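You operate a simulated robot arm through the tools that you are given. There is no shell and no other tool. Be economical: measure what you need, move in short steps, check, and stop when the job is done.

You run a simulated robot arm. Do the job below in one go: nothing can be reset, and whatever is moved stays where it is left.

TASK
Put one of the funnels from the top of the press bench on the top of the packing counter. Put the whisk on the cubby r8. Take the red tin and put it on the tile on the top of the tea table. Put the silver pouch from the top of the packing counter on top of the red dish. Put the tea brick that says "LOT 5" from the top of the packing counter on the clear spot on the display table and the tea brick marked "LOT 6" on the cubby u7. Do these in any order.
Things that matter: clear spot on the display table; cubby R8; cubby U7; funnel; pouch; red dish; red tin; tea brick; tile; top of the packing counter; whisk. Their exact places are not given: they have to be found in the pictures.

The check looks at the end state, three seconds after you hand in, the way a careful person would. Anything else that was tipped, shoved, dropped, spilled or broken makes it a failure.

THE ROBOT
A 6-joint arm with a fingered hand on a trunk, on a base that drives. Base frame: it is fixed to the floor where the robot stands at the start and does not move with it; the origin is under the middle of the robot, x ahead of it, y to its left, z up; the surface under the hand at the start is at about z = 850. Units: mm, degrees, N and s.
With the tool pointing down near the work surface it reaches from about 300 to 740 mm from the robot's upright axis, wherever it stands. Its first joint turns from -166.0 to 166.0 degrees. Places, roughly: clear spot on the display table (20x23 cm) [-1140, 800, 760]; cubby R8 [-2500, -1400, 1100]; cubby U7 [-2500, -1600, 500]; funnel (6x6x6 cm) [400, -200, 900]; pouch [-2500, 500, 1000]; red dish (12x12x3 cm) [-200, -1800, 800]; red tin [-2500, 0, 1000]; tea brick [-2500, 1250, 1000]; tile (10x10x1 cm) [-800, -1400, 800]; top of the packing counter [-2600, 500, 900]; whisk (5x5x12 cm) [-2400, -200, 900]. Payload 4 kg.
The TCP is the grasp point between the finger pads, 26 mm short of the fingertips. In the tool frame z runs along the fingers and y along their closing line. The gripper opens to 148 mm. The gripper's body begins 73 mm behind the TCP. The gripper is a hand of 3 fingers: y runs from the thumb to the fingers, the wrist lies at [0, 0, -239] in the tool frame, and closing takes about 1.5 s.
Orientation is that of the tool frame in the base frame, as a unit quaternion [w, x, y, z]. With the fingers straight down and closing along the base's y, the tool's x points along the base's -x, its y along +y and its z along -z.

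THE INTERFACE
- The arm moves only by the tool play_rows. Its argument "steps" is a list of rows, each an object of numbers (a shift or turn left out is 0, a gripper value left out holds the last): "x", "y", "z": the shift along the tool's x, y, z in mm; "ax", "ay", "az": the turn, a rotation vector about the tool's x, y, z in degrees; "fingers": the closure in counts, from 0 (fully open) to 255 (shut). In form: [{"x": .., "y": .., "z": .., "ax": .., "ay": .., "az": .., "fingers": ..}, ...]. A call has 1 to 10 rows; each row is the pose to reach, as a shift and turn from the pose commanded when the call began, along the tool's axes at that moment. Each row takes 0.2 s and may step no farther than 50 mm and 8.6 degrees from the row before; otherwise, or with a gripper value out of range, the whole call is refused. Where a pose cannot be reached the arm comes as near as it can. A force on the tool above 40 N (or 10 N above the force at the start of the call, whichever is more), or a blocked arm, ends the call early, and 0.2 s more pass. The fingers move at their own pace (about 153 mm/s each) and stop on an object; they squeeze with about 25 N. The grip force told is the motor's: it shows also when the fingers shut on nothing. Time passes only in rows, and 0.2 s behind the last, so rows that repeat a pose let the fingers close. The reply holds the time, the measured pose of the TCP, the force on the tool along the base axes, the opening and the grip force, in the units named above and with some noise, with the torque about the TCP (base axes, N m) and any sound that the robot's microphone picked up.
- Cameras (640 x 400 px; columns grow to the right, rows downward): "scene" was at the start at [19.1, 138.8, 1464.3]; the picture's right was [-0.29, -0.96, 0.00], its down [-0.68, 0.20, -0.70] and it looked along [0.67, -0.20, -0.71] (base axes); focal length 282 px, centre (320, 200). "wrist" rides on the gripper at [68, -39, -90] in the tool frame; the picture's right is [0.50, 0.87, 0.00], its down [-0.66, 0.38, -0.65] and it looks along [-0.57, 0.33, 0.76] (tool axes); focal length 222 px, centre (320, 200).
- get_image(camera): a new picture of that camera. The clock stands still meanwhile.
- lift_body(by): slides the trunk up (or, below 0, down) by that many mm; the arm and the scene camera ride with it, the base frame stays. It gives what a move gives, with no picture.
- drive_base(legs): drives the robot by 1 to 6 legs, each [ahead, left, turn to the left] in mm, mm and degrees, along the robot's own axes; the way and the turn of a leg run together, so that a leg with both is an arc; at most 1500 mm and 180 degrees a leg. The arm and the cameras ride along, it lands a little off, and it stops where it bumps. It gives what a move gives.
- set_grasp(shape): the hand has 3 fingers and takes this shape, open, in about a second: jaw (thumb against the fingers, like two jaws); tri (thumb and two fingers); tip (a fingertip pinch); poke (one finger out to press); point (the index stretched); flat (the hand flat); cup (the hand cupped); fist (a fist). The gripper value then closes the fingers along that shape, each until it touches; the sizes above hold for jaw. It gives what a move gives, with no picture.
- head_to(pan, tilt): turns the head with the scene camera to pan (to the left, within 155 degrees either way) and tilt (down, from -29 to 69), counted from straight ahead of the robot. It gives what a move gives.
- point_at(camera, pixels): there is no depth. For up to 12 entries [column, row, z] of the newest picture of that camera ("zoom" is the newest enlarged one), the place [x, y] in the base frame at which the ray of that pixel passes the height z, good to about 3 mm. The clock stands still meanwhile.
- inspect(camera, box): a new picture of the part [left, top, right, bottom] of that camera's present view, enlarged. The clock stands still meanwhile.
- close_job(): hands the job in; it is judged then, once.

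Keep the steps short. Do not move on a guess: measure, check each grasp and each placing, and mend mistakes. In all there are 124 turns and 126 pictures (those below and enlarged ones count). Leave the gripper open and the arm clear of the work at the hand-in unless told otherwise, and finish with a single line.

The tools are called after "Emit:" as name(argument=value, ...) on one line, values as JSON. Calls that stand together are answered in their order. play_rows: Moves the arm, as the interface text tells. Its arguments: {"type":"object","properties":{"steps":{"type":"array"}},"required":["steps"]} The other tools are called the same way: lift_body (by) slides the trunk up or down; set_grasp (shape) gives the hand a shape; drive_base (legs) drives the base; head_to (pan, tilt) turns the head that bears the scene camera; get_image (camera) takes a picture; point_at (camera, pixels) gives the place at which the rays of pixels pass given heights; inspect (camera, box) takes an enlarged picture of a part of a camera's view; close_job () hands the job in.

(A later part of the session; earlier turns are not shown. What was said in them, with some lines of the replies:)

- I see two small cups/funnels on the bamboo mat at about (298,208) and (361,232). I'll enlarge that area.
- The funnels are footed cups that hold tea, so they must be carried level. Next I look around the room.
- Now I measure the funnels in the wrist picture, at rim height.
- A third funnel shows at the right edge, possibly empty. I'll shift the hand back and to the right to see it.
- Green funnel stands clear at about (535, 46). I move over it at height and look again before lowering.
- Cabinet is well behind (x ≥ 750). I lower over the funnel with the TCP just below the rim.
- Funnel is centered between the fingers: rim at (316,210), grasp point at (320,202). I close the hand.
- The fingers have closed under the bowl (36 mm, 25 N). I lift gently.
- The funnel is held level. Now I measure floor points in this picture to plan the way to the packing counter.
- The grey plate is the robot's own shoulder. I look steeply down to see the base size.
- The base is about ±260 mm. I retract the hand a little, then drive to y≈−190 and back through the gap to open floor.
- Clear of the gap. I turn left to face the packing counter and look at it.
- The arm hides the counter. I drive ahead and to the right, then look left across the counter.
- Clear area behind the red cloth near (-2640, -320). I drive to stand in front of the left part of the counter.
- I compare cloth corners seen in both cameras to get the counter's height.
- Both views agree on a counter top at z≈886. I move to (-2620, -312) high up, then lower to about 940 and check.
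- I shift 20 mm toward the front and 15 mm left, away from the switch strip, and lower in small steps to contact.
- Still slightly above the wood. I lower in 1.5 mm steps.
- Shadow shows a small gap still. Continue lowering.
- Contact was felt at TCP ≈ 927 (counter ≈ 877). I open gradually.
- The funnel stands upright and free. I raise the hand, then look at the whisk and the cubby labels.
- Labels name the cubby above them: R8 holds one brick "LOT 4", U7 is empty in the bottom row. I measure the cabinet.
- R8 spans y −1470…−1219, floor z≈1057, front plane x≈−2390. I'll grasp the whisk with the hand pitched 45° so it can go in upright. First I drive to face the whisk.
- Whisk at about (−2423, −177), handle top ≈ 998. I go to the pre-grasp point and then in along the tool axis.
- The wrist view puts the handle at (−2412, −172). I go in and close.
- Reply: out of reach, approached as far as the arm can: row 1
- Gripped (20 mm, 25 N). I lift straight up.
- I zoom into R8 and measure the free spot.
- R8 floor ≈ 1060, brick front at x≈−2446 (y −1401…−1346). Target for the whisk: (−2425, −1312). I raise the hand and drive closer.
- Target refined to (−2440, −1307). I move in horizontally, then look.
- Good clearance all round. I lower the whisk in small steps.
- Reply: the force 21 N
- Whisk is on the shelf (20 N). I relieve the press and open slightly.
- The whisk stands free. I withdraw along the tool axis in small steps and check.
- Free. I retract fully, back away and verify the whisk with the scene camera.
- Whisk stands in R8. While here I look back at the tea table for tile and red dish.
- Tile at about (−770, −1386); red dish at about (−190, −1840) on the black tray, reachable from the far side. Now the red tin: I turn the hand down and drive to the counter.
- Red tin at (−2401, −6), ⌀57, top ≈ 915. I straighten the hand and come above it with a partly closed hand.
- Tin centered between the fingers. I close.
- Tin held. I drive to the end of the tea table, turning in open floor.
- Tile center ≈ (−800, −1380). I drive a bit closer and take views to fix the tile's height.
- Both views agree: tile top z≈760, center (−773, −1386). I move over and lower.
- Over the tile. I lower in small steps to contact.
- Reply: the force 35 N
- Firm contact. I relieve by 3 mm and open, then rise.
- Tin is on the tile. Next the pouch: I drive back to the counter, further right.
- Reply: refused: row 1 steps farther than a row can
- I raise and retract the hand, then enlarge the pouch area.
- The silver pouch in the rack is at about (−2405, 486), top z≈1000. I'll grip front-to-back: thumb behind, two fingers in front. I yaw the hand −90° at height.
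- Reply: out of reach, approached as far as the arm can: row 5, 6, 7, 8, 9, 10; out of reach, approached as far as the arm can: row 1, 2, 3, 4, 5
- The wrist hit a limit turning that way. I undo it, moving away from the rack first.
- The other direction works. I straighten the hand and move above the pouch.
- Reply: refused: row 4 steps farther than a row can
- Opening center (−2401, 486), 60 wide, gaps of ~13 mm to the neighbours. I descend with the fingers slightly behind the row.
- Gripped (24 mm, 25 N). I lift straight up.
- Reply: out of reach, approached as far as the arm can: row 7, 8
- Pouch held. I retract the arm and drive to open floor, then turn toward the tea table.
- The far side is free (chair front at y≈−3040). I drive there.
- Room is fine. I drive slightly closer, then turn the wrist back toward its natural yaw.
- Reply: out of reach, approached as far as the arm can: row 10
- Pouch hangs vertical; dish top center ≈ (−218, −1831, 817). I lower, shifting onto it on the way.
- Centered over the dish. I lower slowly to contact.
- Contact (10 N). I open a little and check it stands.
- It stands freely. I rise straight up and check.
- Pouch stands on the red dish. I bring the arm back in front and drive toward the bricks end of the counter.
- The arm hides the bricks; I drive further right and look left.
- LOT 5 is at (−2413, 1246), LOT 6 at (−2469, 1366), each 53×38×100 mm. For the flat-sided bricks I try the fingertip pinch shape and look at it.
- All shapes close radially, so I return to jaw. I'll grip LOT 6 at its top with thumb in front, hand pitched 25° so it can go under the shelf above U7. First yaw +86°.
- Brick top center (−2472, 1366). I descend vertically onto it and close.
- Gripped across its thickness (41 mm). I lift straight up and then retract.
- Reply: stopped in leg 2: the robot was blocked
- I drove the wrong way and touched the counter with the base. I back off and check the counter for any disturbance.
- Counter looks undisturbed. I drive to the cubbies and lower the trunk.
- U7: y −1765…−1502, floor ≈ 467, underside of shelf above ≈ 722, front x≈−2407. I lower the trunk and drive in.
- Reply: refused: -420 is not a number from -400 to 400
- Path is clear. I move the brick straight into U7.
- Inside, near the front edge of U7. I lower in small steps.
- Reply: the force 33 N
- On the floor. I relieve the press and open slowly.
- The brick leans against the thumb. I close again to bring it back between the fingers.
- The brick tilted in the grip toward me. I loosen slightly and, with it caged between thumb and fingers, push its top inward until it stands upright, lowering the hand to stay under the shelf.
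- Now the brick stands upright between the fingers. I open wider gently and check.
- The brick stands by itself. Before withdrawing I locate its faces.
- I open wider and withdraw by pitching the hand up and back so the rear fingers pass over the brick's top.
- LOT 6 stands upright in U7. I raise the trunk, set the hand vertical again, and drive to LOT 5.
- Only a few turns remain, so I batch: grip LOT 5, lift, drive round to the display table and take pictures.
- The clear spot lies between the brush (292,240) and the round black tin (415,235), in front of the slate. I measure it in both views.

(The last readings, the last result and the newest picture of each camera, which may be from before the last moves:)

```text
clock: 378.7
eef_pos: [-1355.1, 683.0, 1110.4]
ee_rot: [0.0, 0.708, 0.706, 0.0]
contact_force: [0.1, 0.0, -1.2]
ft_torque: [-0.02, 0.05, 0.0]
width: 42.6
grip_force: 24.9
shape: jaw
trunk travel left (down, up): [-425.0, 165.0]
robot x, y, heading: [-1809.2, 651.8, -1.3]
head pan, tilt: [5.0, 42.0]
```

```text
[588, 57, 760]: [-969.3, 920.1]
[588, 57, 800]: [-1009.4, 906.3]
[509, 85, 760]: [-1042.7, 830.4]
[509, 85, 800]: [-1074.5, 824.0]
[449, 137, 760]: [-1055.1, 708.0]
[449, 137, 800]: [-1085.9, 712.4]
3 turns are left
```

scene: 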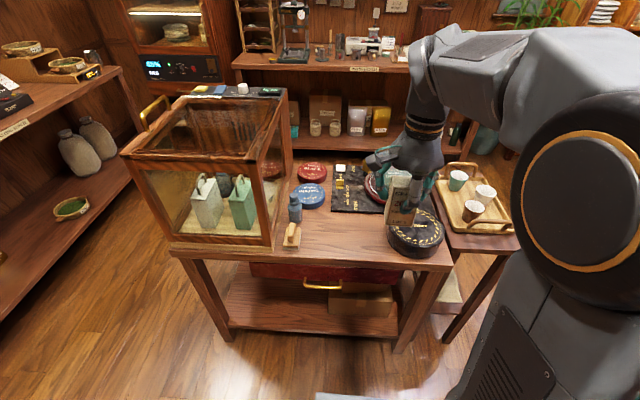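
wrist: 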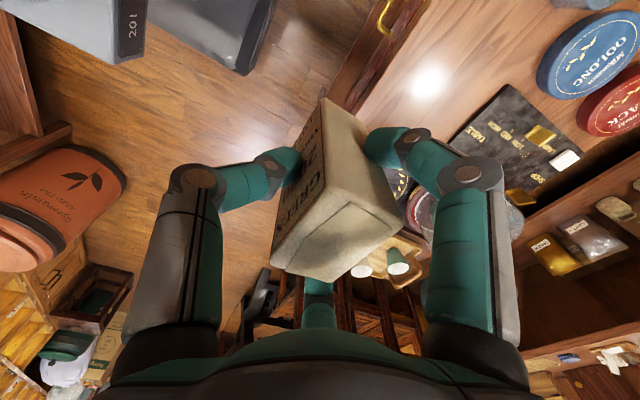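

Both views agree: table z≈760, clear area x −1260…−1042, y 650…925. I place LOT 5 at (−1145, 800): approach, lower to contact, release, rise and verify.

Emit:
play_rows(steps=[{"x": 20, "y": 36, "z": 20}, {"x": 40, "y": 72, "z": 40}, {"x": 59, "y": 105, "z": 65}, {"x": 78, "y": 140, "z": 90}, {"x": 98, "y": 175, "z": 115}, {"x": 117, "y": 210, "z": 140}, {"x": 117, "y": 210, "z": 185}, {"x": 117, "y": 210, "z": 230}, {"x": 117, "y": 210, "z": 258}, {"x": 117, "y": 210, "z": 265}])

Emit:
play_rows(steps=[{"z": 2}, {"z": 4}, {"z": 5.5}, {"z": 7}, {"z": 8.5}, {"z": 10}, {"z": 10}])

Emit:
play_rows(steps=[{"z": -1.5}, {"z": -1.5, "fingers": 179}, {"z": -1.5, "fingers": 174}, {"z": -1.5, "fingers": 168}, {"z": -1.5, "fingers": 160}, {"z": -1.5, "fingers": 150}, {"z": -1.5, "fingers": 135}, {"z": -1.5, "fingers": 115}, {"z": -1.5, "fingers": 95}, {"z": -1.5, "fingers": 85}])

Emit:
play_rows(steps=[{"z": -10}, {"z": -30}, {"z": -60}, {"z": -100}, {"z": -140}, {"z": -180}, {"z": -200, "y": -40}, {"z": -220, "y": -80}, {"z": -240, "y": -120}, {"z": -250, "y": -160}])

Emit:
get_image(camera="scene")

```text
clock: 380.9
eef_pos: [-1145.7, 797.6, 844.8]
ee_rot: [0.0, 0.709, 0.706, 0.001]
contact_force: [0.0, -0.4, -2.1]
ft_torque: [0.04, 0.01, 0.02]
width: 42.4
grip_force: 25.1
shape: jaw
trunk travel left (down, up): [-425.0, 165.0]
robot x, y, heading: [-1807.5, 653.9, -1.2]
head pan, tilt: [5.0, 42.0]
```

```text
clock: 382.5
eef_pos: [-1145.8, 799.4, 834.2]
ee_rot: [-0.001, 0.709, 0.706, 0.0]
contact_force: [-1.0, 0.6, -1.8]
ft_torque: [-0.02, 0.05, 0.01]
width: 42.3
grip_force: 24.7
shape: jaw
trunk travel left (down, up): [-425.0, 165.0]
robot x, y, heading: [-1809.3, 653.4, -1.6]
head pan, tilt: [5.0, 42.0]
```

```text
clock: 384.7
eef_pos: [-1145.2, 799.2, 836.8]
ee_rot: [-0.001, 0.708, 0.706, 0.0]
contact_force: [-0.1, 0.5, 0.6]
ft_torque: [0.01, -0.03, -0.01]
width: 98.1
grip_force: 0.0
shape: jaw
trunk travel left (down, up): [-425.0, 165.0]
robot x, y, heading: [-1811.4, 656.3, -1.5]
head pan, tilt: [5.0, 42.0]
```

```text
clock: 386.9
eef_pos: [-1304.0, 799.2, 1088.2]
ee_rot: [0.0, 0.71, 0.705, 0.001]
contact_force: [0.4, -0.3, 0.1]
ft_torque: [-0.03, -0.02, -0.01]
width: 98.5
grip_force: 0.0
shape: jaw
trunk travel left (down, up): [-425.0, 165.0]
robot x, y, heading: [-1805.3, 651.2, -1.3]
head pan, tilt: [5.0, 42.0]
```

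```text
1 pictures are left
2 turns are left
```

scene: 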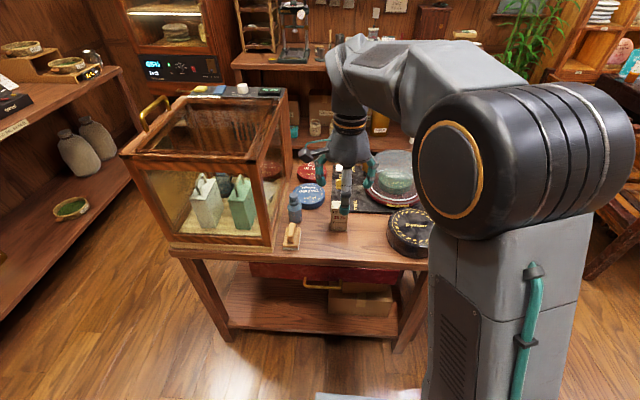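

LOT 5 stands upright in the clear spot, and the gripper is empty and well above the table. I open the hand fully, move clear and hand in.

Emit:
play_rows(steps=[{"y": -40, "fingers": 0}, {"y": -80}, {"y": -80}, {"y": -80}])

Emit:
close_job()

```text
clock: 387.9
eef_pos: [-1383.5, 799.6, 1088.4]
ee_rot: [-0.001, 0.71, 0.704, 0.0]
contact_force: [0.1, 0.2, 0.5]
ft_torque: [-0.02, 0.0, -0.01]
width: 148.2
grip_force: 0.1
shape: jaw
trunk travel left (down, up): [-425.0, 165.0]
robot x, y, heading: [-1806.3, 652.2, -1.1]
head pan, tilt: [5.0, 42.0]
```

```text
The job is handed in.
```

I handed the job in with all six items placed — funnel on the packing counter, whisk in R8, red tin on the tile, silver pouch on the red dish, LOT 5 on the display table and LOT 6 in U7 — though the base bumped the packing counter once (nothing looked disturbed in the part I could see) and LOT 5 was checked only in a partly blocked view.
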